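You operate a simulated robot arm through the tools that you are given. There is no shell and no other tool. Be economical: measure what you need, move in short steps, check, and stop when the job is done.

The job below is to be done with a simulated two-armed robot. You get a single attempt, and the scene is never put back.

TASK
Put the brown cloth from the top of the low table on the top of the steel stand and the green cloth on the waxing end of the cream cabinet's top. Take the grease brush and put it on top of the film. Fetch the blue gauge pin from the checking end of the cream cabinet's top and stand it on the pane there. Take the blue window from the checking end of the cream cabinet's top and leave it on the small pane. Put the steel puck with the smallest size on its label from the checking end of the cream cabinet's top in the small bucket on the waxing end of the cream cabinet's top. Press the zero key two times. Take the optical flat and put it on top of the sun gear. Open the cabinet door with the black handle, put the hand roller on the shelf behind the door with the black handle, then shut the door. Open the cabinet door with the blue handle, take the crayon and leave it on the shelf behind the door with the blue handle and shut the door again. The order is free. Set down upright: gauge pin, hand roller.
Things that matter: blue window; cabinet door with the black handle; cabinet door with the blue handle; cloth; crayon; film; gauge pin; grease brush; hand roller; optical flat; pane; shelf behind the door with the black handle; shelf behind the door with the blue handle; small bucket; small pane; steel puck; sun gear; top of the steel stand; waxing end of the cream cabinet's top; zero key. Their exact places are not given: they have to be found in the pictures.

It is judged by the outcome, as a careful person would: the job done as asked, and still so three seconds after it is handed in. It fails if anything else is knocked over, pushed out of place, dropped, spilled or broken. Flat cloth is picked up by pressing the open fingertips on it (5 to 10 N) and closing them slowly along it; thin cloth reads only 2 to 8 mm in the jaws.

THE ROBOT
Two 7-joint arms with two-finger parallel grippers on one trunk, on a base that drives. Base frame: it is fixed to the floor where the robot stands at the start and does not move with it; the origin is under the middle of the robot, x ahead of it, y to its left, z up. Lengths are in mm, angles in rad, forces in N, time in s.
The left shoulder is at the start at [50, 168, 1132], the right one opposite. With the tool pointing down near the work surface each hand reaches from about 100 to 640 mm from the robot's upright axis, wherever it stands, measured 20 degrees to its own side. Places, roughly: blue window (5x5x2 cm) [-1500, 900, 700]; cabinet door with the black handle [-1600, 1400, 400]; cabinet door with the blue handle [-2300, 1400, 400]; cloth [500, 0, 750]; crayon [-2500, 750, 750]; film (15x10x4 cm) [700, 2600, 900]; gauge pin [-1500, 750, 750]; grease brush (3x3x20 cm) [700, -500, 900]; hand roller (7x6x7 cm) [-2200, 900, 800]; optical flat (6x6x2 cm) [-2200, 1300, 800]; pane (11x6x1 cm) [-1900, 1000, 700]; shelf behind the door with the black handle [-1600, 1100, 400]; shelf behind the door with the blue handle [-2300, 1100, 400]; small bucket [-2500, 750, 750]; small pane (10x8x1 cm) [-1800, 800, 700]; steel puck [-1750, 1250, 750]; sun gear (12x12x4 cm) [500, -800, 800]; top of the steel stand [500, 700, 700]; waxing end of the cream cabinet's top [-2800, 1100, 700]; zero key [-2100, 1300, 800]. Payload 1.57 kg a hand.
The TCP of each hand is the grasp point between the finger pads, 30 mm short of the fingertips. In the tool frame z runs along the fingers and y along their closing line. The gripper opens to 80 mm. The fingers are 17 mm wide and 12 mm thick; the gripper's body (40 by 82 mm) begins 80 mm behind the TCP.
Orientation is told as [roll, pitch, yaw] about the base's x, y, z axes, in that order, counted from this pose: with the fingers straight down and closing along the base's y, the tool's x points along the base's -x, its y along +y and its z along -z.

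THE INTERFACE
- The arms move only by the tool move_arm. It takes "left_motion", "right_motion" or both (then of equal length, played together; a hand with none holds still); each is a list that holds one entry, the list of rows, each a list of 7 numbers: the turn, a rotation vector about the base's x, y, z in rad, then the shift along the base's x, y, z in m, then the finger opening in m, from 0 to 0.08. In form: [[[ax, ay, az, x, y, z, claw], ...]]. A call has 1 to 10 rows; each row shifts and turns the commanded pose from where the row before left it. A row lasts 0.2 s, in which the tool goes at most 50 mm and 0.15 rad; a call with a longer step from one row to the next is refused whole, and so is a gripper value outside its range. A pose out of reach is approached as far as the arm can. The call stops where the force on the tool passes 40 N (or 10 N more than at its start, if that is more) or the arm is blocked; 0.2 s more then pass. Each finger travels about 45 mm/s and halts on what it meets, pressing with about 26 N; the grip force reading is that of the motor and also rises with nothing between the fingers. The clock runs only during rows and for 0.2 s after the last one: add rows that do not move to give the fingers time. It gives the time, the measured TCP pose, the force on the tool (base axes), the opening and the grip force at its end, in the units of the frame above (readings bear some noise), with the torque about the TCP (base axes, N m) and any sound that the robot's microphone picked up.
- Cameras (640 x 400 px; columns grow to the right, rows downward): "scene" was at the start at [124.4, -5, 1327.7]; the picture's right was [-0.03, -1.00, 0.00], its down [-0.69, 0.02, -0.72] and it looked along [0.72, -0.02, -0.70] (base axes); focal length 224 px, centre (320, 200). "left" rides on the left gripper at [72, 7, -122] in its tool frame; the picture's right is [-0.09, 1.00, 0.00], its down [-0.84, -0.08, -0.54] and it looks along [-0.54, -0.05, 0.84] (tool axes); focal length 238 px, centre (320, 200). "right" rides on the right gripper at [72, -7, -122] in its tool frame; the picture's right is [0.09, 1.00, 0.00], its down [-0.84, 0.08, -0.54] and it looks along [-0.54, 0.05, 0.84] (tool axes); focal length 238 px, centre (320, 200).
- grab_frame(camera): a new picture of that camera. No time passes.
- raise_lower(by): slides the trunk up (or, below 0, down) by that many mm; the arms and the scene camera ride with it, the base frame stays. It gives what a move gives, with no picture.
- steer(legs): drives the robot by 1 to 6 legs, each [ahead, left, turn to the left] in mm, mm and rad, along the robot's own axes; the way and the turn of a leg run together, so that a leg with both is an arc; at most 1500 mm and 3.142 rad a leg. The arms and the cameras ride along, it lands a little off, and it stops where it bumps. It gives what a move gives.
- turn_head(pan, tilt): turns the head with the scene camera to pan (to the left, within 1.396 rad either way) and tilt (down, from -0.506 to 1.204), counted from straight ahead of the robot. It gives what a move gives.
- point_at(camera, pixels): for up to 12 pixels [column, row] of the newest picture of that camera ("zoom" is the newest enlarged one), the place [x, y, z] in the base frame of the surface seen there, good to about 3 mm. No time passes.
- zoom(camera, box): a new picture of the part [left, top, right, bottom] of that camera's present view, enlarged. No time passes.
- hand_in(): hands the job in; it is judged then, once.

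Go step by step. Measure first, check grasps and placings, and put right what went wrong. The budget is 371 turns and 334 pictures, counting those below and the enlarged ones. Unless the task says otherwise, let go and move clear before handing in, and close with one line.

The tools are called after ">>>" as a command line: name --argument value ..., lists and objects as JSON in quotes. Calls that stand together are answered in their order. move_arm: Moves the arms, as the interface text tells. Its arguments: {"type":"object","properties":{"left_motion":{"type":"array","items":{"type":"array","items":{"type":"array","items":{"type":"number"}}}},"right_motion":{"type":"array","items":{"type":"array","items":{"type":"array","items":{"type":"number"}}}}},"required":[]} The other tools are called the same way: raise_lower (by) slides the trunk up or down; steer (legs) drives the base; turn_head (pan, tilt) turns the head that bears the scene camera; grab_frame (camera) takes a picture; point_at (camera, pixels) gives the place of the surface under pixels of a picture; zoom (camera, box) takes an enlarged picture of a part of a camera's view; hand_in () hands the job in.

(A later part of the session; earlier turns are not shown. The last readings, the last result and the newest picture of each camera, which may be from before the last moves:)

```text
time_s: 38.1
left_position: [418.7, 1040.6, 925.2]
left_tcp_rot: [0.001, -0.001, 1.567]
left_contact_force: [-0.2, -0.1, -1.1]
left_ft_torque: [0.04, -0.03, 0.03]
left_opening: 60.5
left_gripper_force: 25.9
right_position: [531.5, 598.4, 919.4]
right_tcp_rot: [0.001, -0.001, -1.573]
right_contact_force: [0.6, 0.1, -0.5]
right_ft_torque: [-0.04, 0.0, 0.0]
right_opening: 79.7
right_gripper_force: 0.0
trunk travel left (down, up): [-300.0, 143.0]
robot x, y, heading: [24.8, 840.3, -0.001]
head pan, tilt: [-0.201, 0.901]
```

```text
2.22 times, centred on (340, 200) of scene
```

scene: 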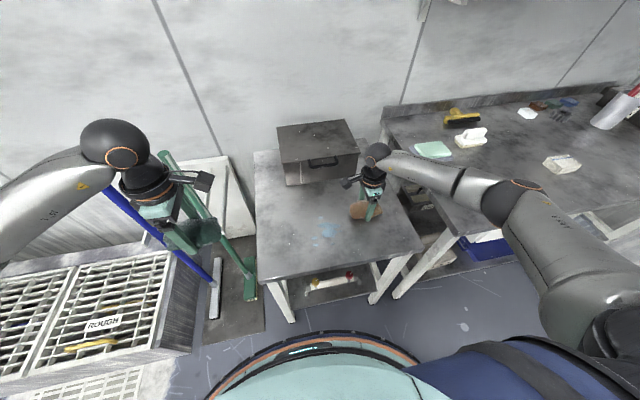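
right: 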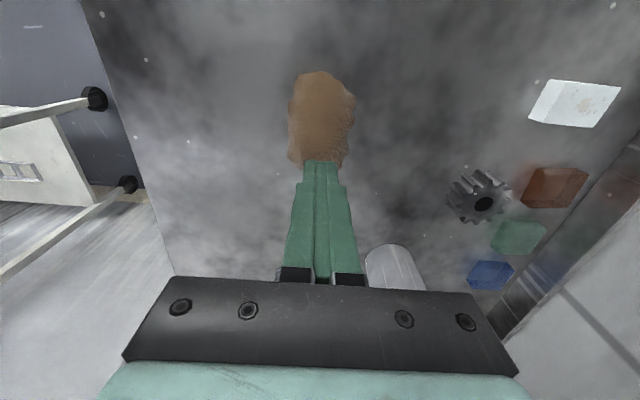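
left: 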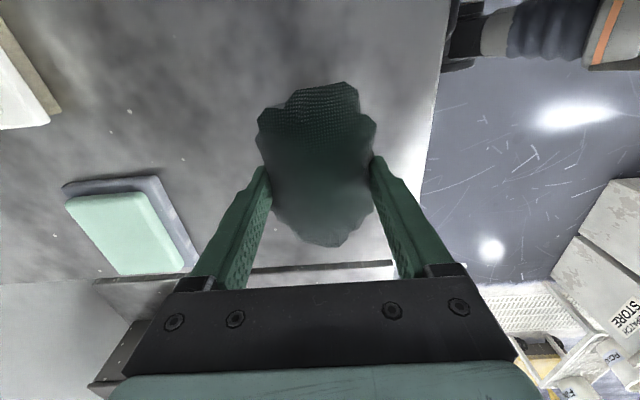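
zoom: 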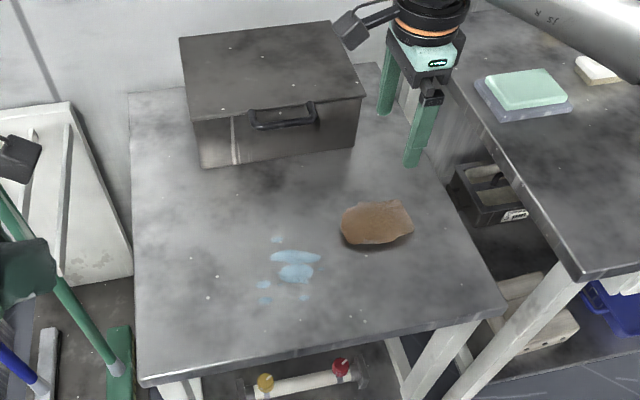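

Brown cloth is on the stand. Next go to the cup with the brush; raise the right hand and drive right.

>>> move_arm --right_motion '[[[0, 0, 0.15, -0.02, 0, 0.04, 0.08], [0, 0, 0.15, -0.02, 0, 0.04, 0.08], [0, 0, 0.15, -0.02, 0, 0.04, 0.08], [0, 0, 0.15, -0.02, 0, 0.04, 0.08], [0, 0, 0.15, 0, 0, 0, 0.08], [0, 0, 0.15, 0, 0, 0, 0.08], [0, 0, 0.15, 0, 0, 0, 0.08], [0, 0, 0.15, 0, 0, 0, 0.08], [0, 0, 0.15, 0, 0, 0, 0.08], [0, 0, 0.15, 0, 0, 0, 0.08]]]'

>>> steer --legs '[[0, -1130, 0]]'

>>> turn_head --pan -0.3 --tilt 0.7

>>> grab_frame --camera "scene"

```text
time_s: 40.3
left_position: [418.5, 1039.6, 925.4]
left_tcp_rot: [0.0, 0.0, 1.567]
left_contact_force: [0.3, -0.7, -0.9]
left_ft_torque: [0.01, 0.0, -0.02]
left_opening: 61.2
left_gripper_force: 25.5
right_position: [453.7, 597.1, 1080.3]
right_tcp_rot: [0.0, -0.001, -0.069]
right_contact_force: [-0.3, 0.3, 0.3]
right_ft_torque: [0.01, -0.03, -0.02]
right_opening: 80.1
right_gripper_force: 0.0
trunk travel left (down, up): [-300.0, 143.0]
robot x, y, heading: [18.7, 841.8, -0.002]
head pan, tilt: [-0.201, 0.901]
```

```text
time_s: 46.1
left_position: [417.2, -91.6, 924.6]
left_tcp_rot: [-0.001, -0.001, 1.57]
left_contact_force: [-0.6, -0.3, 0.2]
left_ft_torque: [-0.01, -0.03, -0.01]
left_opening: 61.2
left_gripper_force: 25.8
right_position: [453.1, -533.4, 1079.4]
right_tcp_rot: [0.0, 0.001, -0.071]
right_contact_force: [0.7, 0.7, -0.1]
right_ft_torque: [-0.03, 0.01, 0.0]
right_opening: 80.1
right_gripper_force: 0.0
trunk travel left (down, up): [-300.0, 143.0]
robot x, y, heading: [21.8, -288.2, -0.003]
head pan, tilt: [-0.201, 0.901]
```

```text
time_s: 46.9
left_position: [416.2, -91.3, 923.4]
left_tcp_rot: [0.0, 0.001, 1.568]
left_contact_force: [-0.4, 0.4, -0.1]
left_ft_torque: [0.0, -0.04, 0.01]
left_opening: 61.1
left_gripper_force: 26.4
right_position: [453.3, -533.8, 1079.2]
right_tcp_rot: [-0.001, 0.0, -0.071]
right_contact_force: [-0.8, 0.3, 0.0]
right_ft_torque: [0.02, -0.02, -0.01]
right_opening: 80.1
right_gripper_force: 0.1
trunk travel left (down, up): [-300.0, 143.0]
robot x, y, heading: [18.7, -289.5, -0.002]
head pan, tilt: [-0.3, 0.7]
```

```text
306 pictures are left
```

scene: 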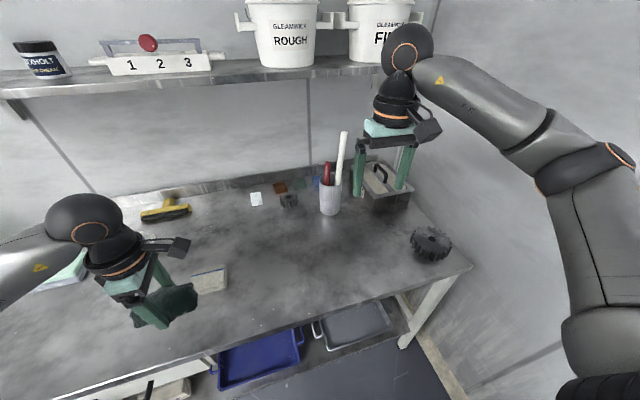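

>>> zoom --camera "scene" --box '[280, 110, 400, 230]'

>>> grab_frame --camera "right"

>>> point_at --camera "zoom" --pixels '[[258, 280], [255, 330], [350, 130], [330, 260], [310, 320], [262, 400], [270, 500], [240, 270], [265, 375]]'

```text
3.33 times, centred on (340, 170) of scene
```

zoom: 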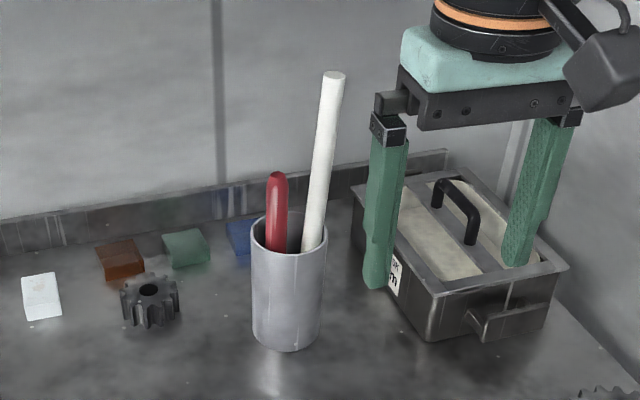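

```text
304 pictures are left
```

right: 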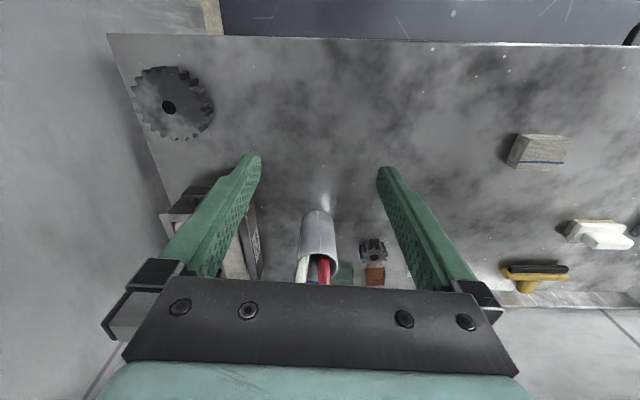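

```text
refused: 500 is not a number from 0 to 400
```

>>> point_at --camera "zoom" --pixels '[[277, 175], [277, 185], [277, 230], [334, 77], [325, 170], [312, 245], [290, 260], [285, 345], [258, 225], [320, 235], [288, 300]]'

>>> zoom --camera "right" --box '[270, 190, 410, 290]'

```text
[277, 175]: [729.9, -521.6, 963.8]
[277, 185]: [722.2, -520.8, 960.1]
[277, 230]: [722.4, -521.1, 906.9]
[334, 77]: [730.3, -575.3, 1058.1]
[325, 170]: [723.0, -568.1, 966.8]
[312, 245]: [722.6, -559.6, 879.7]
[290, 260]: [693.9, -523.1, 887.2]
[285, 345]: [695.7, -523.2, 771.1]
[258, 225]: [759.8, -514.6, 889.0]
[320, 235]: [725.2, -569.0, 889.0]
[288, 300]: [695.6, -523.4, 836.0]
```

```text
4.00 times, centred on (340, 240) of right
```

zoom: 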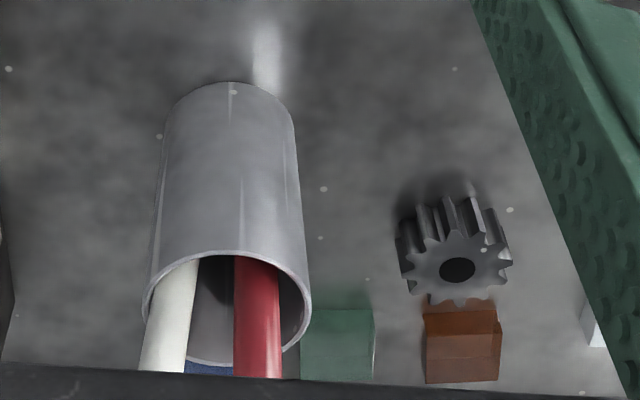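

The red handle tops at z≈964 (≈20 cm long): that's the grease brush; the white rod is 30 cm. I check the shelf edge and my base clearance before getting nearer.

>>> point_at --camera "scene" --pixels '[[330, 72], [250, 80], [400, 66], [330, 65], [365, 330], [290, 350], [345, 335], [240, 385], [430, 250], [410, 340]]'

>>> turn_head --pan 0 --tilt 1.0

>>> grab_frame --camera "scene"

```text
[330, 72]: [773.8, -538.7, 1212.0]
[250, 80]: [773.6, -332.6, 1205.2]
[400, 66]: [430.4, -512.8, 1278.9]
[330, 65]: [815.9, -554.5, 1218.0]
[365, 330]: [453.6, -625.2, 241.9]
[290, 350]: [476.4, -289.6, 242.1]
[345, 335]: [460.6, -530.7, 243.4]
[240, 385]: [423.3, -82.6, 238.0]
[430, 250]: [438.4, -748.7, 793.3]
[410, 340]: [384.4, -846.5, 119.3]
```

```text
time_s: 47.6
left_position: [418.3, -90.6, 924.0]
left_tcp_rot: [0.0, 0.0, 1.57]
left_contact_force: [-0.6, 0.6, -1.1]
left_ft_torque: [-0.02, -0.01, 0.01]
left_opening: 60.8
left_gripper_force: 26.3
right_position: [452.3, -533.5, 1079.4]
right_tcp_rot: [0.0, 0.001, -0.071]
right_contact_force: [0.5, 0.3, 0.8]
right_ft_torque: [0.01, 0.0, 0.02]
right_opening: 79.9
right_gripper_force: 0.0
trunk travel left (down, up): [-300.0, 143.0]
robot x, y, heading: [18.0, -288.9, -0.003]
head pan, tilt: [0.0, 1.0]
```

```text
302 pictures are left
```

scene: 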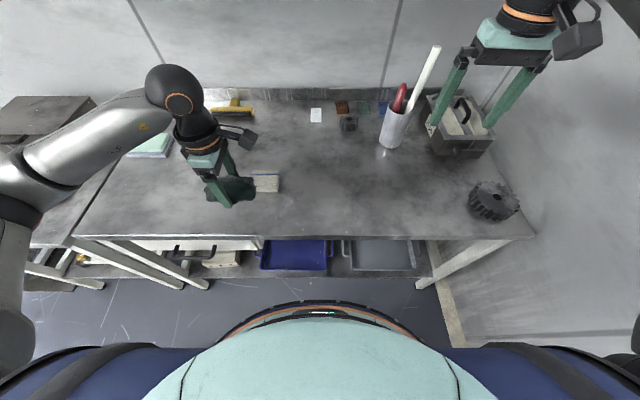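

Shelf edge is at x≈774, z≈1200, so I'll take the brush with nearly horizontal fingers (pitch −1.4), staying clear of the shelf. Move ahead 60 and turn the hand.

>>> steer --legs '[[60, 0, 0]]'

>>> move_arm --right_motion '[[[0, -0.14, 0, 0, 0.002, 0, 0.08], [0, -0.14, 0, 0, 0.002, 0, 0.08], [0, -0.14, 0, 0, 0.002, 0, 0.07], [0, -0.14, 0, 0, 0.002, 0, 0.06], [0, -0.14, 0, 0, 0.002, 0, 0.05], [0, -0.14, 0, 0, 0.002, 0, 0.04], [0, -0.14, 0, 0, 0, 0, 0.036], [0, -0.14, 0, 0, 0, 0, 0.036], [0, -0.14, 0, 0, 0, 0, 0.036], [0, -0.14, 0, 0, 0, 0, 0.036]]]'

>>> grab_frame --camera "scene"

```text
time_s: 48.6
left_position: [477.4, -91.5, 923.8]
left_tcp_rot: [0.004, -0.002, 1.568]
left_contact_force: [0.5, 0.3, -0.1]
left_ft_torque: [-0.02, 0.0, 0.02]
left_opening: 61.2
left_gripper_force: 25.3
right_position: [512.2, -534.0, 1078.0]
right_tcp_rot: [-0.001, -0.001, -0.068]
right_contact_force: [0.5, -0.1, -0.5]
right_ft_torque: [-0.06, 0.02, -0.02]
right_opening: 80.1
right_gripper_force: 0.0
trunk travel left (down, up): [-300.0, 143.0]
robot x, y, heading: [78.1, -287.3, -0.005]
head pan, tilt: [0.0, 1.0]
```

```text
time_s: 50.8
left_position: [476.3, -90.6, 924.0]
left_tcp_rot: [0.0, -0.002, 1.569]
left_contact_force: [0.2, -0.1, 0.3]
left_ft_torque: [-0.01, -0.03, 0.01]
left_opening: 61.1
left_gripper_force: 26.2
right_position: [547.4, -518.1, 1086.0]
right_tcp_rot: [0.234, -1.284, -0.237]
right_contact_force: [0.7, 0.5, 0.4]
right_ft_torque: [0.01, -0.02, 0.01]
right_opening: 36.0
right_gripper_force: 0.1
right hand out of reach, approached as far as the arm can: row 8, 9, 10
trunk travel left (down, up): [-300.0, 143.0]
robot x, y, heading: [78.5, -289.5, -0.003]
head pan, tilt: [0.0, 1.0]
```

```text
301 pictures are left
```

scene: 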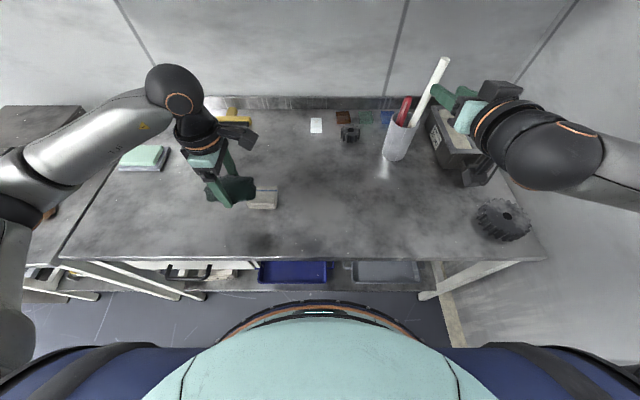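

The turn stopped at −1.28 as the pose was too near; I'll move forward/down and see the pose.

>>> move_arm --right_motion '[[[0, 0, 0, 0.02, 0, -0.03, 0.036], [0, 0, 0, 0.02, 0, -0.03, 0.036], [0, 0, 0, 0.02, 0, -0.03, 0.036], [0, 0, 0, 0.02, 0, -0.03, 0.036], [0, 0, 0, 0, 0, -0.01, 0.036]]]'

```text
time_s: 52.0
left_position: [478.0, -91.5, 923.7]
left_tcp_rot: [0.0, -0.001, 1.569]
left_contact_force: [-0.2, 0.0, -0.4]
left_ft_torque: [-0.01, 0.02, -0.02]
left_opening: 61.5
left_gripper_force: 26.0
right_position: [591.5, -527.4, 1064.7]
right_tcp_rot: [0.225, -1.276, -0.229]
right_contact_force: [0.2, 0.4, 0.8]
right_ft_torque: [0.02, -0.01, 0.0]
right_opening: 35.8
right_gripper_force: 0.0
right hand out of reach, approached as far as the arm can: row 1, 2, 3, 4, 5
trunk travel left (down, up): [-300.0, 143.0]
robot x, y, heading: [78.8, -288.0, -0.002]
head pan, tilt: [0.0, 1.0]
```

Horizontal fingers at this shoulder height exceed the wrist. Lowering the trunk should help; first raise the left hand (cloth) by 160 and restore the right command.

>>> move_arm --left_motion '[[[0, 0, 0, 0, 0, 0.04, 0.04], [0, 0, 0, 0, 0, 0.04, 0.04], [0, 0, 0, 0, 0, 0.04, 0.04], [0, 0, 0, 0, 0, 0.04, 0.04], [0, 0, 0, 0, 0, 0, 0.04]]]' --right_motion '[[[0, 0.1, 0, -0.02, 0, 0.03, 0.036], [0, 0.1, 0, 0, 0, 0.03, 0.036], [0, 0.1, 0, 0, 0, 0.03, 0.036], [0, 0.1, 0, 0, 0, 0.03, 0.036], [0, 0.1, 0, 0, 0, 0, 0.036]]]'

```text
time_s: 53.2
left_position: [476.7, -91.6, 1084.2]
left_tcp_rot: [0.002, 0.0, 1.568]
left_contact_force: [0.3, -0.5, -0.5]
left_ft_torque: [0.0, -0.01, -0.01]
left_opening: 61.4
left_gripper_force: 26.0
right_position: [570.6, -528.0, 1185.8]
right_tcp_rot: [0.072, -0.785, -0.091]
right_contact_force: [0.9, 0.5, 0.6]
right_ft_torque: [0.0, -0.01, 0.03]
right_opening: 35.8
right_gripper_force: 0.2
trunk travel left (down, up): [-300.0, 143.0]
robot x, y, heading: [77.0, -289.4, -0.001]
head pan, tilt: [0.0, 1.0]
```

The command follows the measured pose. Now lower the trunk by 200.

>>> raise_lower --by -200

>>> move_arm --right_motion '[[[-0.01, -0.12, 0.02, 0, 0, 0, 0.036], [-0.01, -0.12, 0.02, 0, 0, 0, 0.036], [-0.01, -0.12, 0.02, 0, 0, 0, 0.036], [-0.01, -0.12, 0.02, 0, 0, 0, 0.036], [0, -0.12, 0.01, 0, 0, 0, 0.036]]]'

```text
time_s: 55.4
left_position: [477.4, -90.7, 883.2]
left_tcp_rot: [-0.001, 0.002, 1.57]
left_contact_force: [-0.4, -0.1, -0.6]
left_ft_torque: [-0.02, 0.0, -0.03]
left_opening: 60.9
left_gripper_force: 26.1
right_position: [569.9, -528.5, 985.3]
right_tcp_rot: [0.073, -0.789, -0.092]
right_contact_force: [0.4, -0.5, -0.4]
right_ft_torque: [0.03, -0.02, 0.03]
right_opening: 36.1
right_gripper_force: 0.0
trunk travel left (down, up): [-100.0, 343.0]
robot x, y, heading: [82.6, -281.8, 0.001]
head pan, tilt: [0.0, 1.0]
```

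```text
time_s: 56.6
left_position: [476.6, -91.9, 884.9]
left_tcp_rot: [-0.001, -0.001, 1.569]
left_contact_force: [0.1, -0.2, 0.3]
left_ft_torque: [0.03, -0.01, 0.01]
left_opening: 61.0
left_gripper_force: 25.9
right_position: [569.8, -529.4, 986.9]
right_tcp_rot: [-0.003, -1.392, 0.068]
right_contact_force: [-0.1, 0.5, -0.3]
right_ft_torque: [0.03, 0.01, 0.02]
right_opening: 35.9
right_gripper_force: 0.0
trunk travel left (down, up): [-100.0, 343.0]
robot x, y, heading: [78.8, -288.0, 0.004]
head pan, tilt: [0.0, 1.0]
```

Pitch −1.39 reached. Line up at y≈−520, z≈940, still behind the cup.

>>> move_arm --right_motion '[[[0, 0, -0.068, 0.02, 0.009, -0.025, 0.036], [0, 0, 0, 0.03, 0, -0.022, 0.036], [0, 0, 0, 0, 0, 0, 0.036]]]'

>>> turn_head --pan -0.35 --tilt 0.7

>>> grab_frame --camera "right"

>>> zoom --camera "scene" --box '[220, 60, 460, 220]'

```text
time_s: 57.4
left_position: [477.4, -92.5, 885.3]
left_tcp_rot: [0.003, -0.001, 1.569]
left_contact_force: [1.1, -0.3, -0.3]
left_ft_torque: [0.01, -0.02, 0.01]
left_opening: 61.1
left_gripper_force: 26.2
right_position: [620.1, -518.3, 936.8]
right_tcp_rot: [0.003, -1.39, -0.006]
right_contact_force: [-0.4, -0.1, 0.1]
right_ft_torque: [-0.01, 0.03, -0.02]
right_opening: 35.9
right_gripper_force: 0.1
trunk travel left (down, up): [-100.0, 343.0]
robot x, y, heading: [79.9, -290.5, 0.0]
head pan, tilt: [0.0, 1.0]
```

```text
time_s: 58.2
left_position: [477.0, -91.7, 883.8]
left_tcp_rot: [-0.001, 0.0, 1.569]
left_contact_force: [1.2, -0.3, -1.6]
left_ft_torque: [-0.02, 0.02, 0.0]
left_opening: 61.1
left_gripper_force: 25.8
right_position: [619.3, -519.1, 938.6]
right_tcp_rot: [0.002, -1.389, -0.003]
right_contact_force: [0.4, 0.2, -0.6]
right_ft_torque: [-0.01, -0.01, -0.01]
right_opening: 36.4
right_gripper_force: 0.0
trunk travel left (down, up): [-100.0, 343.0]
robot x, y, heading: [80.6, -286.0, 0.001]
head pan, tilt: [-0.351, 0.7]
```

```text
300 pictures are left
```

right: 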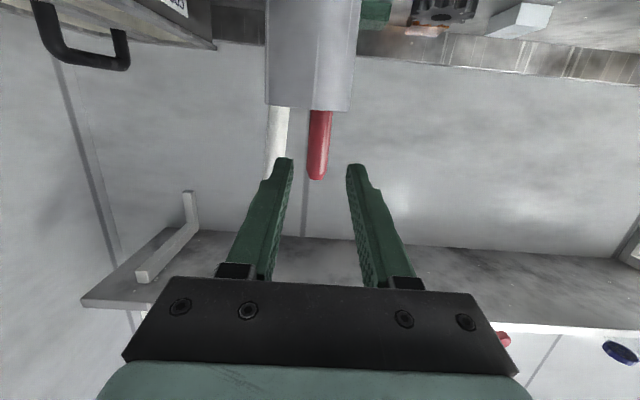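

```text
2.50 times, centred on (340, 140) of scene
```

zoom: 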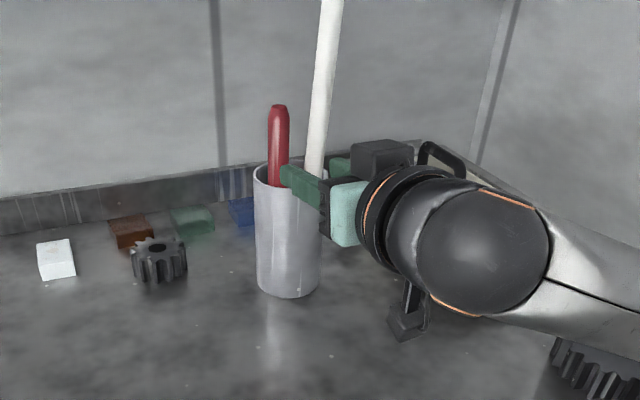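

Red is centred (col 319); white rod leaves a small gap, so narrow the opening to 29 mm, rise 6 mm and slide forward.

>>> move_arm --right_motion '[[[0, 0, 0, 0.01, 0, 0.006, 0.029], [0, 0, 0, 0.02, 0, 0, 0.029], [0, 0, 0, 0.02, 0, 0, 0.029], [0, 0, 0, 0.005, 0, 0, 0.029]]]'

>>> zoom --camera "right" --box '[220, 60, 420, 260]'

```text
time_s: 59.2
left_position: [477.7, -92.2, 883.3]
left_tcp_rot: [0.0, 0.0, 1.572]
left_contact_force: [0.0, 0.1, -1.1]
left_ft_torque: [0.01, -0.03, 0.02]
left_opening: 61.2
left_gripper_force: 26.1
right_position: [675.6, -519.7, 944.1]
right_tcp_rot: [-0.002, -1.388, -0.002]
right_contact_force: [0.5, -0.2, 0.1]
right_ft_torque: [-0.04, 0.04, 0.01]
right_opening: 29.0
right_gripper_force: 0.1
trunk travel left (down, up): [-100.0, 343.0]
robot x, y, heading: [82.4, -290.3, 0.002]
head pan, tilt: [-0.351, 0.7]
```

```text
2.00 times, centred on (320, 160) of right
```

zoom: 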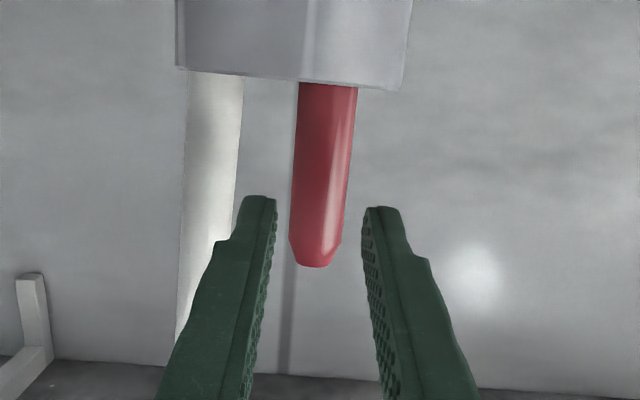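

>>> move_arm --right_motion '[[[0, 0, 0, 0.015, 0.001, 0, 0.029], [0, 0, 0, 0.015, 0, 0, 0.029], [0, 0, 0, 0.01, 0, 0, 0.029], [0, 0, 0, 0.01, 0, 0, 0.029]]]'

>>> zoom --camera "right" --box '[220, 60, 420, 260]'

```text
time_s: 60.2
left_position: [477.0, -91.3, 884.5]
left_tcp_rot: [0.001, -0.001, 1.57]
left_contact_force: [-0.3, 0.3, 0.1]
left_ft_torque: [-0.01, 0.01, 0.01]
left_opening: 61.4
left_gripper_force: 26.7
right_position: [725.5, -518.1, 944.2]
right_tcp_rot: [0.0, -1.39, -0.002]
right_contact_force: [-0.6, -0.8, -0.2]
right_ft_torque: [0.0, 0.01, 0.05]
right_opening: 29.0
right_gripper_force: 0.2
trunk travel left (down, up): [-100.0, 343.0]
robot x, y, heading: [81.4, -282.8, -0.004]
head pan, tilt: [-0.351, 0.7]
```

```text
2.00 times, centred on (320, 160) of right
```

zoom: 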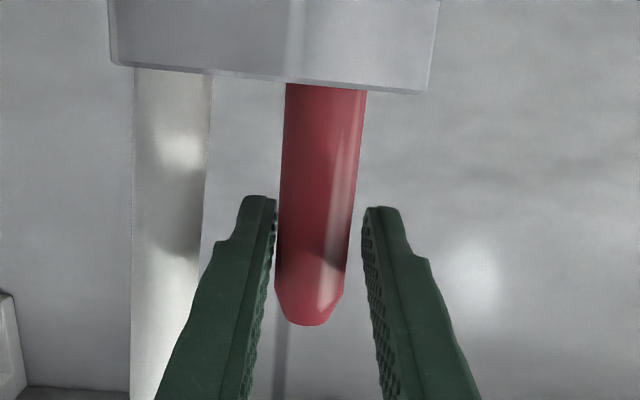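

Between the fingers without contact. Close.

>>> move_arm --right_motion '[[[0, 0, 0, 0.004, 0, 0, 0.029], [0, 0, 0, 0, 0, 0, 0.02], [0, 0, 0, 0, 0, 0, 0.01], [0, 0, 0, 0, 0, 0, 0.005], [0, 0, 0, 0, 0, 0, 0.005]]]'

```text
time_s: 61.4
left_position: [477.9, -90.9, 885.1]
left_tcp_rot: [-0.001, 0.001, 1.57]
left_contact_force: [0.8, 0.0, -0.3]
left_ft_torque: [0.03, 0.0, 0.02]
left_opening: 61.2
left_gripper_force: 25.6
right_position: [729.7, -518.2, 944.9]
right_tcp_rot: [0.001, -1.389, -0.003]
right_contact_force: [-0.2, 0.3, 0.5]
right_ft_torque: [0.15, -0.01, 0.04]
right_opening: 20.2
right_gripper_force: 26.2
trunk travel left (down, up): [-100.0, 343.0]
robot x, y, heading: [83.6, -289.6, 0.001]
head pan, tilt: [-0.351, 0.7]
```

Brush gripped (20 mm). Lift it straight out with the trunk.

>>> raise_lower --by 160

>>> grab_frame --camera "scene"

```text
time_s: 63.2
left_position: [476.4, -90.2, 1043.3]
left_tcp_rot: [0.004, -0.003, 1.57]
left_contact_force: [0.1, 0.0, -0.6]
left_ft_torque: [0.01, -0.01, 0.02]
left_opening: 61.4
left_gripper_force: 25.6
right_position: [730.3, -518.1, 1105.1]
right_tcp_rot: [0.001, -1.39, -0.003]
right_contact_force: [-1.2, 1.5, -0.8]
right_ft_torque: [0.18, 0.02, 0.06]
right_opening: 20.1
right_gripper_force: 25.6
trunk travel left (down, up): [-260.0, 183.0]
robot x, y, heading: [79.6, -289.6, 0.003]
head pan, tilt: [-0.351, 0.7]
```

```text
296 pictures are left
```

scene: 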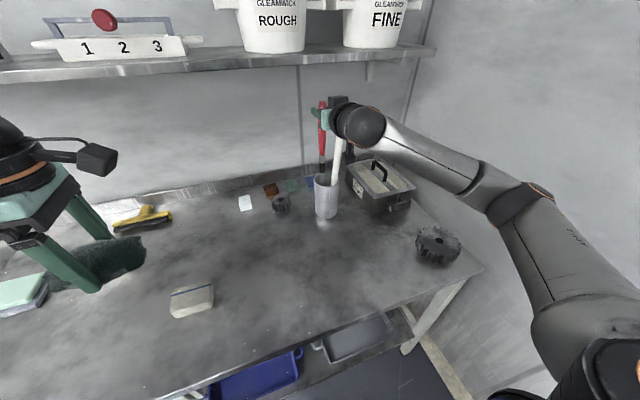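

>>> zoom --camera "scene" --box '[270, 80, 400, 230]'

>>> grab_frame --camera "right"

```text
2.67 times, centred on (335, 155) of scene
```

zoom: 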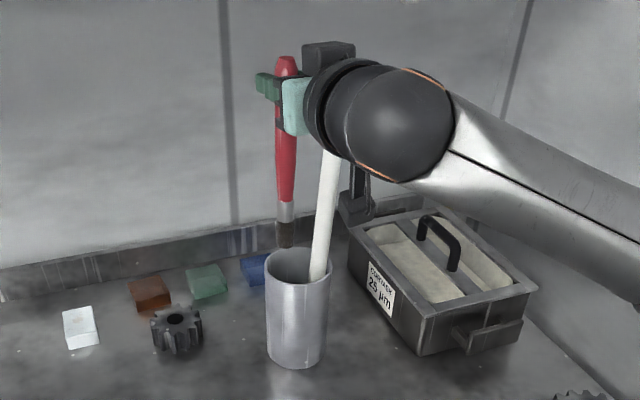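

```text
294 pictures are left
```

right: 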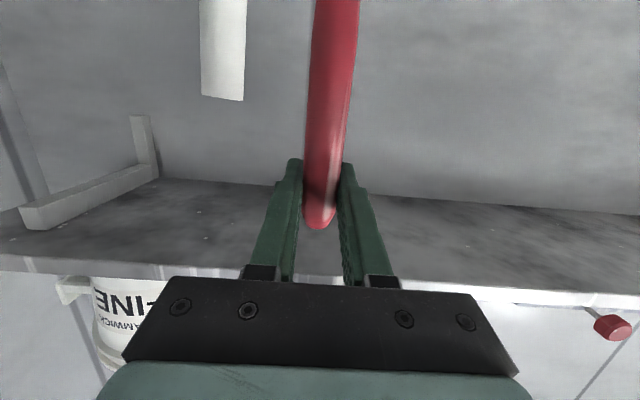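

It is the brush, bristles down, clear of the cup. Back away 260 mm.

>>> steer --legs '[[-260, 0, 0]]'

>>> move_arm --right_motion '[[[0, 0.14, 0, -0.015, 0.005, 0.01, 0.005], [0, 0.14, 0, -0.015, 0.005, 0.01, 0.005], [0, 0.14, 0, -0.015, 0.005, 0.01, 0.005], [0, 0.14, 0, -0.015, 0.005, 0.01, 0.005], [0, 0.14, 0, -0.015, 0.005, 0.01, 0.005], [0, 0.14, 0, -0.015, 0.005, 0.01, 0.005], [0, 0.14, 0, -0.015, 0.005, 0, 0.005], [0, 0.14, 0, -0.015, 0.005, 0, 0.005], [0, 0.14, 0, 0, 0, 0, 0.005], [0, 0.13, 0, 0, 0, 0, 0.005]]]'

>>> turn_head --pan 1.3 --tilt 0.4

>>> grab_frame --camera "scene"

>>> grab_frame --camera "right"

```text
time_s: 64.6
left_position: [347.4, -92.8, 1043.2]
left_tcp_rot: [0.001, 0.0, 1.57]
left_contact_force: [-0.1, 0.1, -0.2]
left_ft_torque: [-0.01, 0.04, -0.01]
left_opening: 61.3
left_gripper_force: 26.5
right_position: [599.8, -518.4, 1105.0]
right_tcp_rot: [0.002, -1.388, -0.004]
right_contact_force: [0.0, 0.7, -1.2]
right_ft_torque: [-0.12, 0.03, 0.0]
right_opening: 20.2
right_gripper_force: 26.0
trunk travel left (down, up): [-260.0, 183.0]
robot x, y, heading: [-55.1, -287.9, -0.003]
head pan, tilt: [-0.351, 0.7]
stopped in leg 1: the robot was blocked; the commanded pose is now the measured one
```

```text
time_s: 66.8
left_position: [346.8, -91.6, 1044.5]
left_tcp_rot: [0.0, 0.002, 1.567]
left_contact_force: [0.6, -0.2, -0.2]
left_ft_torque: [0.03, -0.02, 0.04]
left_opening: 61.1
left_gripper_force: 26.4
right_position: [477.8, -477.7, 1165.0]
right_tcp_rot: [-0.003, -0.001, 0.0]
right_contact_force: [0.6, 0.7, -0.7]
right_ft_torque: [0.03, -0.06, -0.02]
right_opening: 20.2
right_gripper_force: 26.2
trunk travel left (down, up): [-260.0, 183.0]
robot x, y, heading: [-48.4, -289.8, -0.003]
head pan, tilt: [-0.351, 0.7]
```

```text
time_s: 68.5
left_position: [347.1, -93.1, 1044.2]
left_tcp_rot: [0.0, 0.0, 1.568]
left_contact_force: [0.4, 0.5, 0.4]
left_ft_torque: [0.04, -0.01, 0.0]
left_opening: 61.0
left_gripper_force: 26.1
right_position: [478.1, -478.9, 1165.1]
right_tcp_rot: [-0.005, 0.001, 0.0]
right_contact_force: [0.2, -0.9, 0.1]
right_ft_torque: [0.01, -0.05, -0.01]
right_opening: 19.6
right_gripper_force: 26.4
trunk travel left (down, up): [-260.0, 183.0]
robot x, y, heading: [-52.7, -292.0, -0.003]
head pan, tilt: [1.3, 0.4]
```

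```text
293 pictures are left
```

scene: 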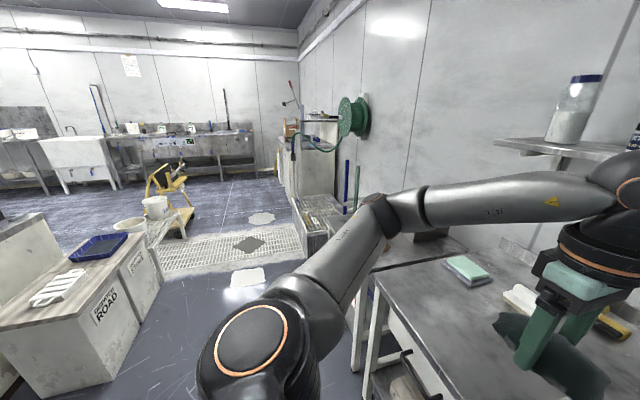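

```text
292 pictures are left
```

right: 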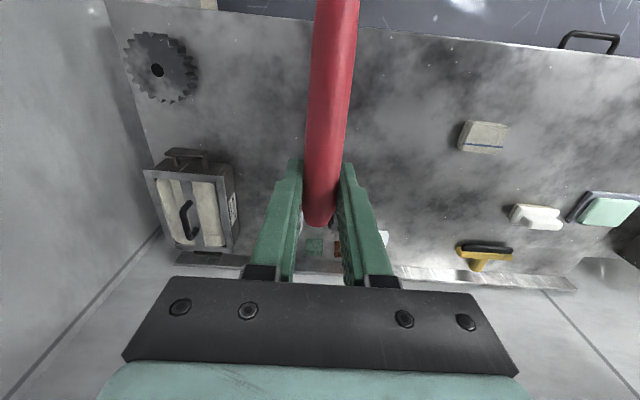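

Backing was blocked at x≈−55; look to the right/behind to see what's there.

>>> turn_head --pan -1.39 --tilt 0.9

>>> grab_frame --camera "scene"

>>> turn_head --pan 1.39 --tilt 0.9

>>> grab_frame --camera "scene"

```text
time_s: 70.9
left_position: [347.9, -92.8, 1044.3]
left_tcp_rot: [0.0, 0.0, 1.568]
left_contact_force: [0.3, 0.3, 0.0]
left_ft_torque: [0.0, -0.02, 0.02]
left_opening: 61.2
left_gripper_force: 25.8
right_position: [478.8, -479.5, 1164.6]
right_tcp_rot: [-0.007, -0.001, -0.002]
right_contact_force: [0.7, 0.4, -0.8]
right_ft_torque: [-0.02, -0.03, -0.01]
right_opening: 20.1
right_gripper_force: 26.3
trunk travel left (down, up): [-260.0, 183.0]
robot x, y, heading: [-54.7, -288.4, -0.002]
head pan, tilt: [-1.389, 0.901]
```

```text
291 pictures are left
```

scene: 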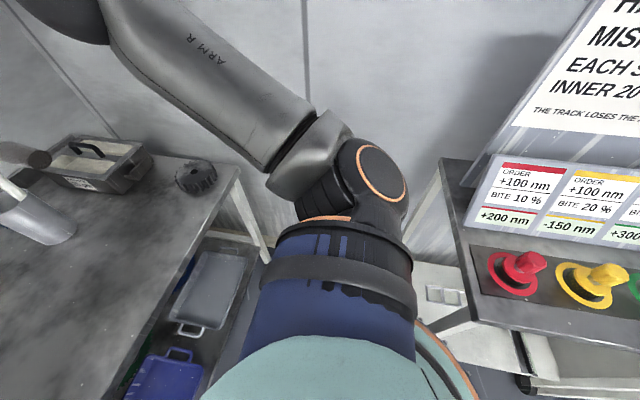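

```text
time_s: 73.3
left_position: [346.1, -92.7, 1044.2]
left_tcp_rot: [0.0, 0.0, 1.569]
left_contact_force: [-1.0, -1.1, -0.5]
left_ft_torque: [-0.01, 0.01, 0.01]
left_opening: 61.3
left_gripper_force: 26.3
right_position: [478.5, -478.2, 1164.9]
right_tcp_rot: [-0.006, 0.0, -0.002]
right_contact_force: [0.1, -0.2, -0.9]
right_ft_torque: [0.01, -0.06, -0.01]
right_opening: 20.1
right_gripper_force: 25.7
trunk travel left (down, up): [-260.0, 183.0]
robot x, y, heading: [-51.3, -288.0, 0.004]
head pan, tilt: [1.389, 0.901]
```

```text
290 pictures are left
```

scene: 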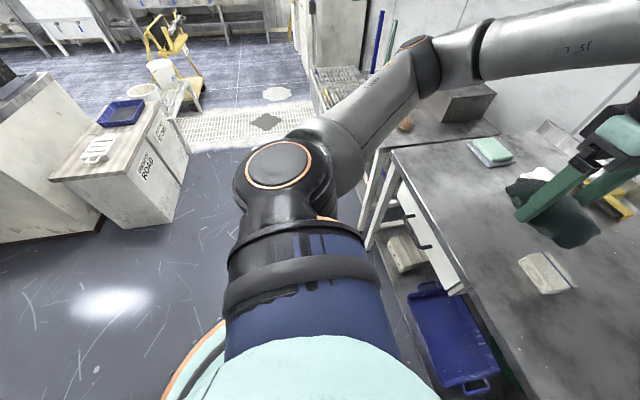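

A console stands behind me; I only touched it. Move forward 40, then left 1500.

>>> steer --legs '[[40, 0, 0], [0, 1500, 0]]'

>>> turn_head --pan 0.9 --tilt 0.6

>>> grab_frame --camera "scene"

```text
time_s: 81.2
left_position: [384.4, 1410.3, 1044.1]
left_tcp_rot: [0.0, 0.0, 1.571]
left_contact_force: [0.2, 0.3, -0.4]
left_ft_torque: [-0.05, 0.01, -0.05]
left_opening: 61.2
left_gripper_force: 26.3
right_position: [518.5, 1024.8, 1164.6]
right_tcp_rot: [-0.005, 0.0, 0.003]
right_contact_force: [-1.0, -0.5, -0.6]
right_ft_torque: [0.03, -0.09, -0.03]
right_opening: 19.9
right_gripper_force: 25.5
trunk travel left (down, up): [-260.0, 183.0]
robot x, y, heading: [-15.2, 1216.3, 0.0]
head pan, tilt: [1.389, 0.901]
```

```text
time_s: 82.2
left_position: [384.4, 1408.2, 1043.4]
left_tcp_rot: [0.001, 0.0, 1.572]
left_contact_force: [-1.3, -0.6, -1.0]
left_ft_torque: [0.01, -0.03, -0.03]
left_opening: 61.3
left_gripper_force: 26.1
right_position: [518.1, 1022.7, 1164.2]
right_tcp_rot: [-0.003, 0.0, 0.005]
right_contact_force: [-0.5, 0.7, -0.6]
right_ft_torque: [0.0, -0.03, -0.01]
right_opening: 19.7
right_gripper_force: 26.4
trunk travel left (down, up): [-260.0, 183.0]
robot x, y, heading: [-12.6, 1211.7, 0.004]
head pan, tilt: [0.901, 0.6]
```

```text
289 pictures are left
```

scene: 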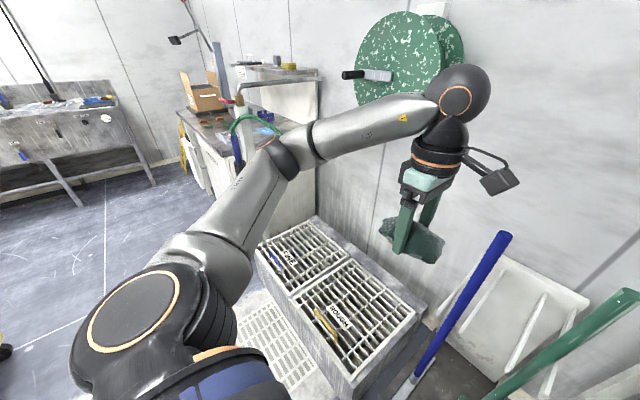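

>>> point_at --camera "scene" --pixels '[[265, 250], [345, 375], [270, 350], [205, 125], [210, 110], [260, 130], [290, 68], [235, 150], [200, 160], [65, 330], [130, 210], [240, 100]]'

>>> zoom --camera "scene" --box '[160, 30, 340, 200]'

```text
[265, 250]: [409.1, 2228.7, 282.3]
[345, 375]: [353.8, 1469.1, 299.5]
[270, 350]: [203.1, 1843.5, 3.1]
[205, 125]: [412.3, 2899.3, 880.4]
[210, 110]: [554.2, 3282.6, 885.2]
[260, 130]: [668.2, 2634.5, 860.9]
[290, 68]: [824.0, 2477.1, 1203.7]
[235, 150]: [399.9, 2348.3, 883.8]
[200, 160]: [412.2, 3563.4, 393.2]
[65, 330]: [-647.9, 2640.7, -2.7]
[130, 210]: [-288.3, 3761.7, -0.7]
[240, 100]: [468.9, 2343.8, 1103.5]
```

```text
2.35 times, centred on (250, 115) of scene
```

zoom: 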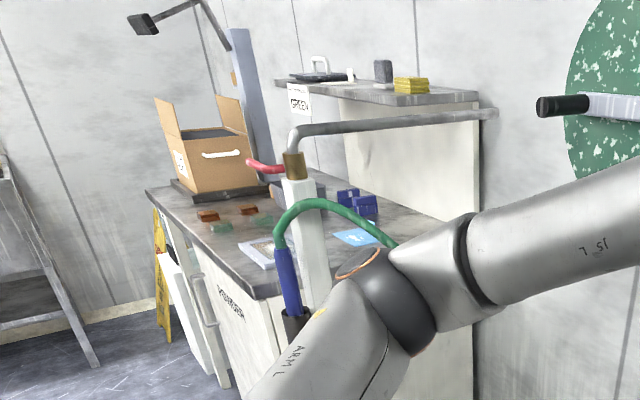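

Bench with film starts at y≈2350 behind a wash gun at (400–470, 2345). Back up 300 then drive left 1350.

>>> steer --legs '[[-300, 0, 0], [0, 1350, 0]]'

>>> turn_head --pan 0 --tilt 0.5

>>> grab_frame --camera "scene"

```text
time_s: 90.5
left_position: [81.3, 2748.6, 1044.7]
left_tcp_rot: [-0.001, -0.001, 1.571]
left_contact_force: [0.1, 0.3, 0.0]
left_ft_torque: [-0.02, 0.02, 0.01]
left_opening: 61.0
left_gripper_force: 25.5
right_position: [214.8, 2363.1, 1164.6]
right_tcp_rot: [-0.005, 0.0, 0.005]
right_contact_force: [1.0, -0.3, -0.5]
right_ft_torque: [0.01, -0.06, 0.0]
right_opening: 19.8
right_gripper_force: 25.9
trunk travel left (down, up): [-260.0, 183.0]
robot x, y, heading: [-317.5, 2547.2, 0.004]
head pan, tilt: [0.901, 0.6]
```

```text
time_s: 91.7
left_position: [81.0, 2748.1, 1044.0]
left_tcp_rot: [-0.001, -0.001, 1.573]
left_contact_force: [-0.4, 0.6, 0.2]
left_ft_torque: [-0.02, 0.0, -0.01]
left_opening: 61.3
left_gripper_force: 26.6
right_position: [215.8, 2363.3, 1164.3]
right_tcp_rot: [-0.005, 0.0, 0.003]
right_contact_force: [-0.4, -0.3, -0.4]
right_ft_torque: [-0.02, -0.05, 0.01]
right_opening: 19.9
right_gripper_force: 25.8
trunk travel left (down, up): [-260.0, 183.0]
robot x, y, heading: [-320.1, 2551.5, 0.001]
head pan, tilt: [0.0, 0.499]
```

```text
287 pictures are left
```

scene: 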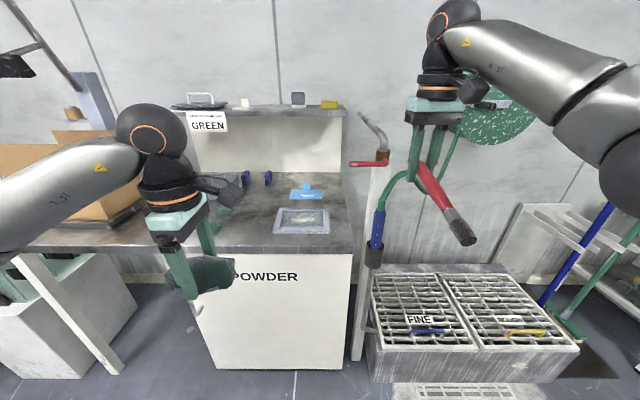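

>>> zoom --camera "scene" --box '[200, 80, 380, 260]'

>>> point_at --camera "scene" --pixels '[[305, 193], [300, 220], [275, 230], [330, 232], [290, 210], [320, 210], [245, 180], [268, 178], [270, 250], [350, 250], [365, 245], [380, 140]]'

```text
2.22 times, centred on (290, 170) of scene
```

zoom: 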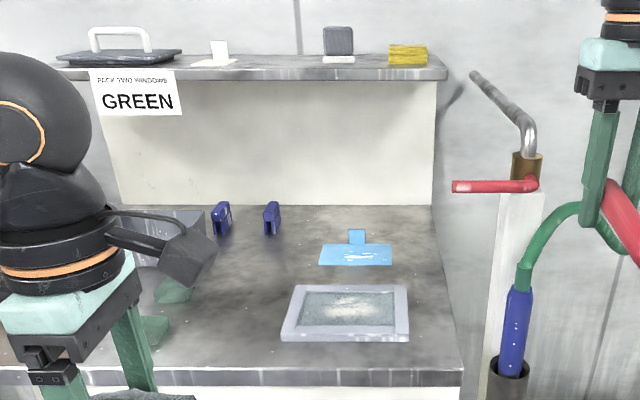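

```text
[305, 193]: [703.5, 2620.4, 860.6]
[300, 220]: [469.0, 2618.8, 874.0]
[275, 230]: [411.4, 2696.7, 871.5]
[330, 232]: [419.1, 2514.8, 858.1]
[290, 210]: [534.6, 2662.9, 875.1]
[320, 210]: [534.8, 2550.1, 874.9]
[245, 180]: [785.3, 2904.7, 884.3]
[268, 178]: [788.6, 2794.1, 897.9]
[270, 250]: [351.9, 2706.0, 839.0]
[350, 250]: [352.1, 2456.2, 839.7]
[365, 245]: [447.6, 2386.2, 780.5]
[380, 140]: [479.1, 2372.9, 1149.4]
```

Bench top z≈858. The light-blue sheet with a tab at (305,193) matches the film (15×10×4). Zoom to confirm and measure.

>>> zoom --camera "scene" --box '[270, 160, 350, 240]'

>>> point_at --camera "zoom" --pixels '[[165, 265], [345, 265], [185, 215], [330, 215], [240, 185], [280, 185], [260, 205], [255, 245], [210, 250], [310, 250]]'

>>> point_at --camera "scene" --pixels '[[120, 215], [60, 160], [140, 200], [100, 225], [40, 230]]'

```text
5.00 times, centred on (310, 200) of scene
```

zoom: 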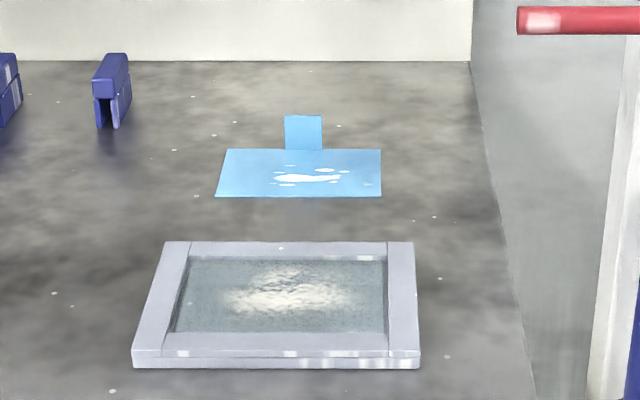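

```text
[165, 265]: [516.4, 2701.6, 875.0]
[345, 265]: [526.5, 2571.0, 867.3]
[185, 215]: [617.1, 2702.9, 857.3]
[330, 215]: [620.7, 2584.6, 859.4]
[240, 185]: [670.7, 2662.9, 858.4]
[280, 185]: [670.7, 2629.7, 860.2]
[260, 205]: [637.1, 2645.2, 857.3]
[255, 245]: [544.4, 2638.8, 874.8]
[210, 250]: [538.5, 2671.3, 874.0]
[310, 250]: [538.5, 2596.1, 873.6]
```

```text
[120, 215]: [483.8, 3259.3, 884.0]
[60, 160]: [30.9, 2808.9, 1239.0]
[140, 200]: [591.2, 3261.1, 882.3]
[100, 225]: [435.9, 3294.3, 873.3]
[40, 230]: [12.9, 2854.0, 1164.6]
```

>>> point_at --camera "zoom" --pixels '[[222, 193], [377, 193], [232, 153], [376, 153], [303, 120], [303, 145], [300, 175], [285, 265], [160, 360], [415, 360]]'

```text
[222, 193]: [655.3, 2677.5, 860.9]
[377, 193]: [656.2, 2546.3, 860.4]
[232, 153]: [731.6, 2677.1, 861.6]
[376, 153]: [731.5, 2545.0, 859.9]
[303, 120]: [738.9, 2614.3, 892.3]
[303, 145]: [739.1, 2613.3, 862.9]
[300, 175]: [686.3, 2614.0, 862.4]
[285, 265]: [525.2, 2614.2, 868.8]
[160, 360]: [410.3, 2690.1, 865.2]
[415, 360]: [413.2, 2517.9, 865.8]
```

Film spans x 651–738, y 2543–2681, with the tab up at x≈739. I'll lay the brush along y; yaw the right hand +90° and level the brush (roll −0.18).

>>> move_arm --right_motion '[[[0, 0, 0.15, -0.01, 0.01, 0, 0.005], [0, 0, 0.15, -0.01, 0.01, 0, 0.005], [0, 0, 0.15, 0, 0.01, 0, 0.005], [0, 0, 0.15, 0, 0, 0, 0.005], [0, 0, 0.15, 0, 0, 0, 0.005], [0, 0, 0.15, 0, 0, 0, 0.005], [0, 0, 0.15, 0, 0, 0, 0.005], [0, 0, 0.15, 0, 0, 0, 0.005], [0, 0, 0.15, 0, 0, 0, 0.005], [0, 0, 0.15, 0, 0, 0, 0.005]]]'

>>> move_arm --right_motion '[[[-0.06, 0, 0.07, 0, 0, 0, 0.005], [-0.06, 0, 0, 0, 0, 0, 0.005], [-0.06, 0, 0, 0, 0, 0, 0.005]]]'

>>> grab_frame --camera "scene"

```text
time_s: 93.9
left_position: [81.7, 2748.3, 1044.5]
left_tcp_rot: [0.0, -0.001, 1.572]
left_contact_force: [-0.4, -0.2, -0.3]
left_ft_torque: [-0.02, -0.01, -0.01]
left_opening: 61.1
left_gripper_force: 26.4
right_position: [3.6, 2473.1, 1084.8]
right_tcp_rot: [-0.005, 0.0, 1.5]
right_contact_force: [0.3, -0.4, -0.3]
right_ft_torque: [0.02, 0.0, -0.03]
right_opening: 19.8
right_gripper_force: 26.3
right hand out of reach, approached as far as the arm can: row 4, 5, 6, 7, 8, 9, 10
trunk travel left (down, up): [-260.0, 183.0]
robot x, y, heading: [-313.9, 2553.1, 0.008]
head pan, tilt: [0.0, 0.499]
```

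```text
time_s: 94.7
left_position: [81.4, 2748.4, 1043.6]
left_tcp_rot: [0.001, -0.001, 1.573]
left_contact_force: [-0.4, 0.2, -0.1]
left_ft_torque: [0.01, -0.03, -0.02]
left_opening: 61.3
left_gripper_force: 25.9
right_position: [-18.6, 2479.9, 1076.7]
right_tcp_rot: [-0.006, 0.182, 1.571]
right_contact_force: [-0.6, -0.3, -0.8]
right_ft_torque: [0.01, 0.01, 0.01]
right_opening: 20.0
right_gripper_force: 26.4
right hand out of reach, approached as far as the arm can: row 1, 3
trunk travel left (down, up): [-260.0, 183.0]
robot x, y, heading: [-318.0, 2550.1, 0.002]
head pan, tilt: [0.0, 0.499]
```

```text
284 pictures are left
```

scene: 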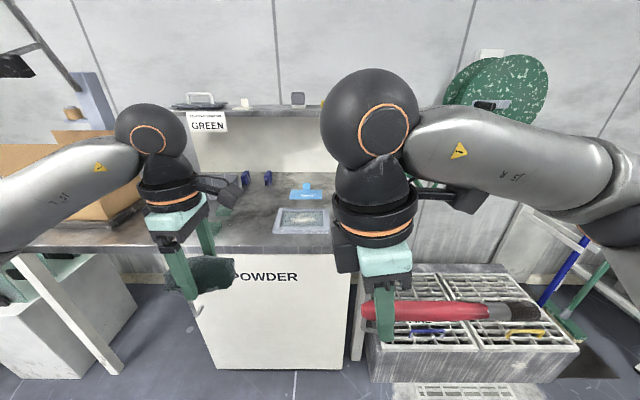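

The +90 yaw is out of comfortable reach; −90 was easy before. Turn it the other way (bristles to +y).

>>> move_arm --right_motion '[[[0.06, 0, -0.13, 0.02, -0.01, 0.01, 0.005], [0.06, 0, -0.13, 0.03, -0.01, 0.01, 0.005], [0.06, 0, -0.13, 0.03, -0.01, 0.01, 0.005], [0, 0, -0.15, 0.03, -0.01, 0.01, 0.005], [0, 0, -0.15, 0.02, -0.01, 0.01, 0.005], [0, 0, -0.15, 0, -0.01, 0, 0.005], [0, 0, -0.15, 0, -0.01, 0, 0.005], [0, 0, -0.15, 0, -0.01, 0, 0.005], [0, 0, -0.15, 0, -0.01, 0, 0.005], [0, 0, -0.15, 0, -0.01, 0, 0.005]]]'

>>> move_arm --right_motion '[[[0, 0, -0.15, 0, 0, 0, 0.005], [0, 0, -0.15, 0, 0, 0, 0.005], [0, 0, -0.15, 0, 0, 0, 0.005], [0, 0, -0.15, 0, 0, 0, 0.005], [0, 0, -0.15, 0, 0, 0, 0.005], [0, 0, -0.15, 0, 0, 0, 0.005], [0, 0, -0.15, 0, 0, 0, 0.005], [0, 0, -0.15, 0, 0, 0, 0.005], [0, 0, -0.15, 0, 0, 0, 0.005], [0, 0, -0.15, 0, 0, 0, 0.005]]]'

>>> move_arm --right_motion '[[[0.06, 0, -0.1, 0.0, 0, 0, 0.005], [0.06, 0, -0.1, 0, 0, 0, 0.005], [0.06, 0, 0, 0, 0, 0, 0.005]]]'

>>> grab_frame --camera "scene"

```text
time_s: 96.9
left_position: [81.8, 2747.5, 1045.1]
left_tcp_rot: [0.0, -0.001, 1.574]
left_contact_force: [0.2, 0.3, -0.5]
left_ft_torque: [-0.02, 0.0, -0.03]
left_opening: 61.3
left_gripper_force: 26.2
right_position: [113.3, 2379.5, 1126.9]
right_tcp_rot: [0.028, 0.004, 0.132]
right_contact_force: [0.8, -0.1, 0.4]
right_ft_torque: [0.02, -0.06, 0.01]
right_opening: 20.1
right_gripper_force: 26.5
trunk travel left (down, up): [-260.0, 183.0]
robot x, y, heading: [-319.4, 2552.9, 0.002]
head pan, tilt: [0.0, 0.499]
```

```text
time_s: 99.1
left_position: [81.8, 2748.9, 1043.6]
left_tcp_rot: [0.0, -0.001, 1.574]
left_contact_force: [0.4, -0.5, -0.8]
left_ft_torque: [0.03, -0.02, 0.01]
left_opening: 61.2
left_gripper_force: 25.8
right_position: [112.0, 2380.6, 1127.9]
right_tcp_rot: [0.028, 0.002, -1.366]
right_contact_force: [0.5, 0.2, -1.0]
right_ft_torque: [-0.06, -0.03, 0.01]
right_opening: 20.1
right_gripper_force: 25.9
trunk travel left (down, up): [-260.0, 183.0]
robot x, y, heading: [-316.9, 2553.9, 0.005]
head pan, tilt: [0.0, 0.499]
```

```text
time_s: 99.9
left_position: [80.2, 2747.8, 1043.9]
left_tcp_rot: [0.001, 0.0, 1.573]
left_contact_force: [0.3, -0.4, -0.5]
left_ft_torque: [-0.02, 0.02, 0.0]
left_opening: 61.3
left_gripper_force: 25.4
right_position: [112.4, 2381.4, 1127.3]
right_tcp_rot: [0.042, 0.185, -1.567]
right_contact_force: [0.7, -0.8, -1.1]
right_ft_torque: [-0.04, 0.01, 0.04]
right_opening: 19.5
right_gripper_force: 25.8
trunk travel left (down, up): [-260.0, 183.0]
robot x, y, heading: [-316.3, 2550.2, 0.003]
head pan, tilt: [0.0, 0.499]
```

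```text
283 pictures are left
```

scene: 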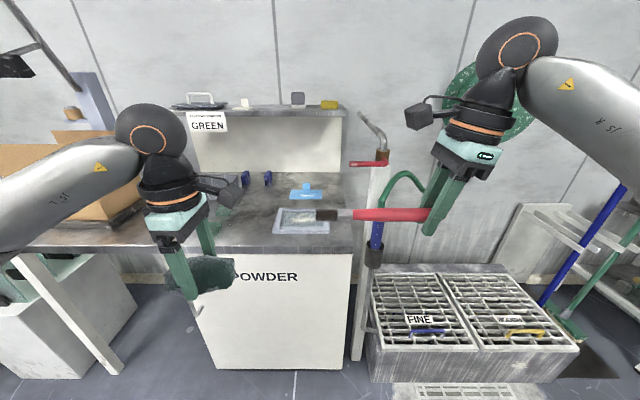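

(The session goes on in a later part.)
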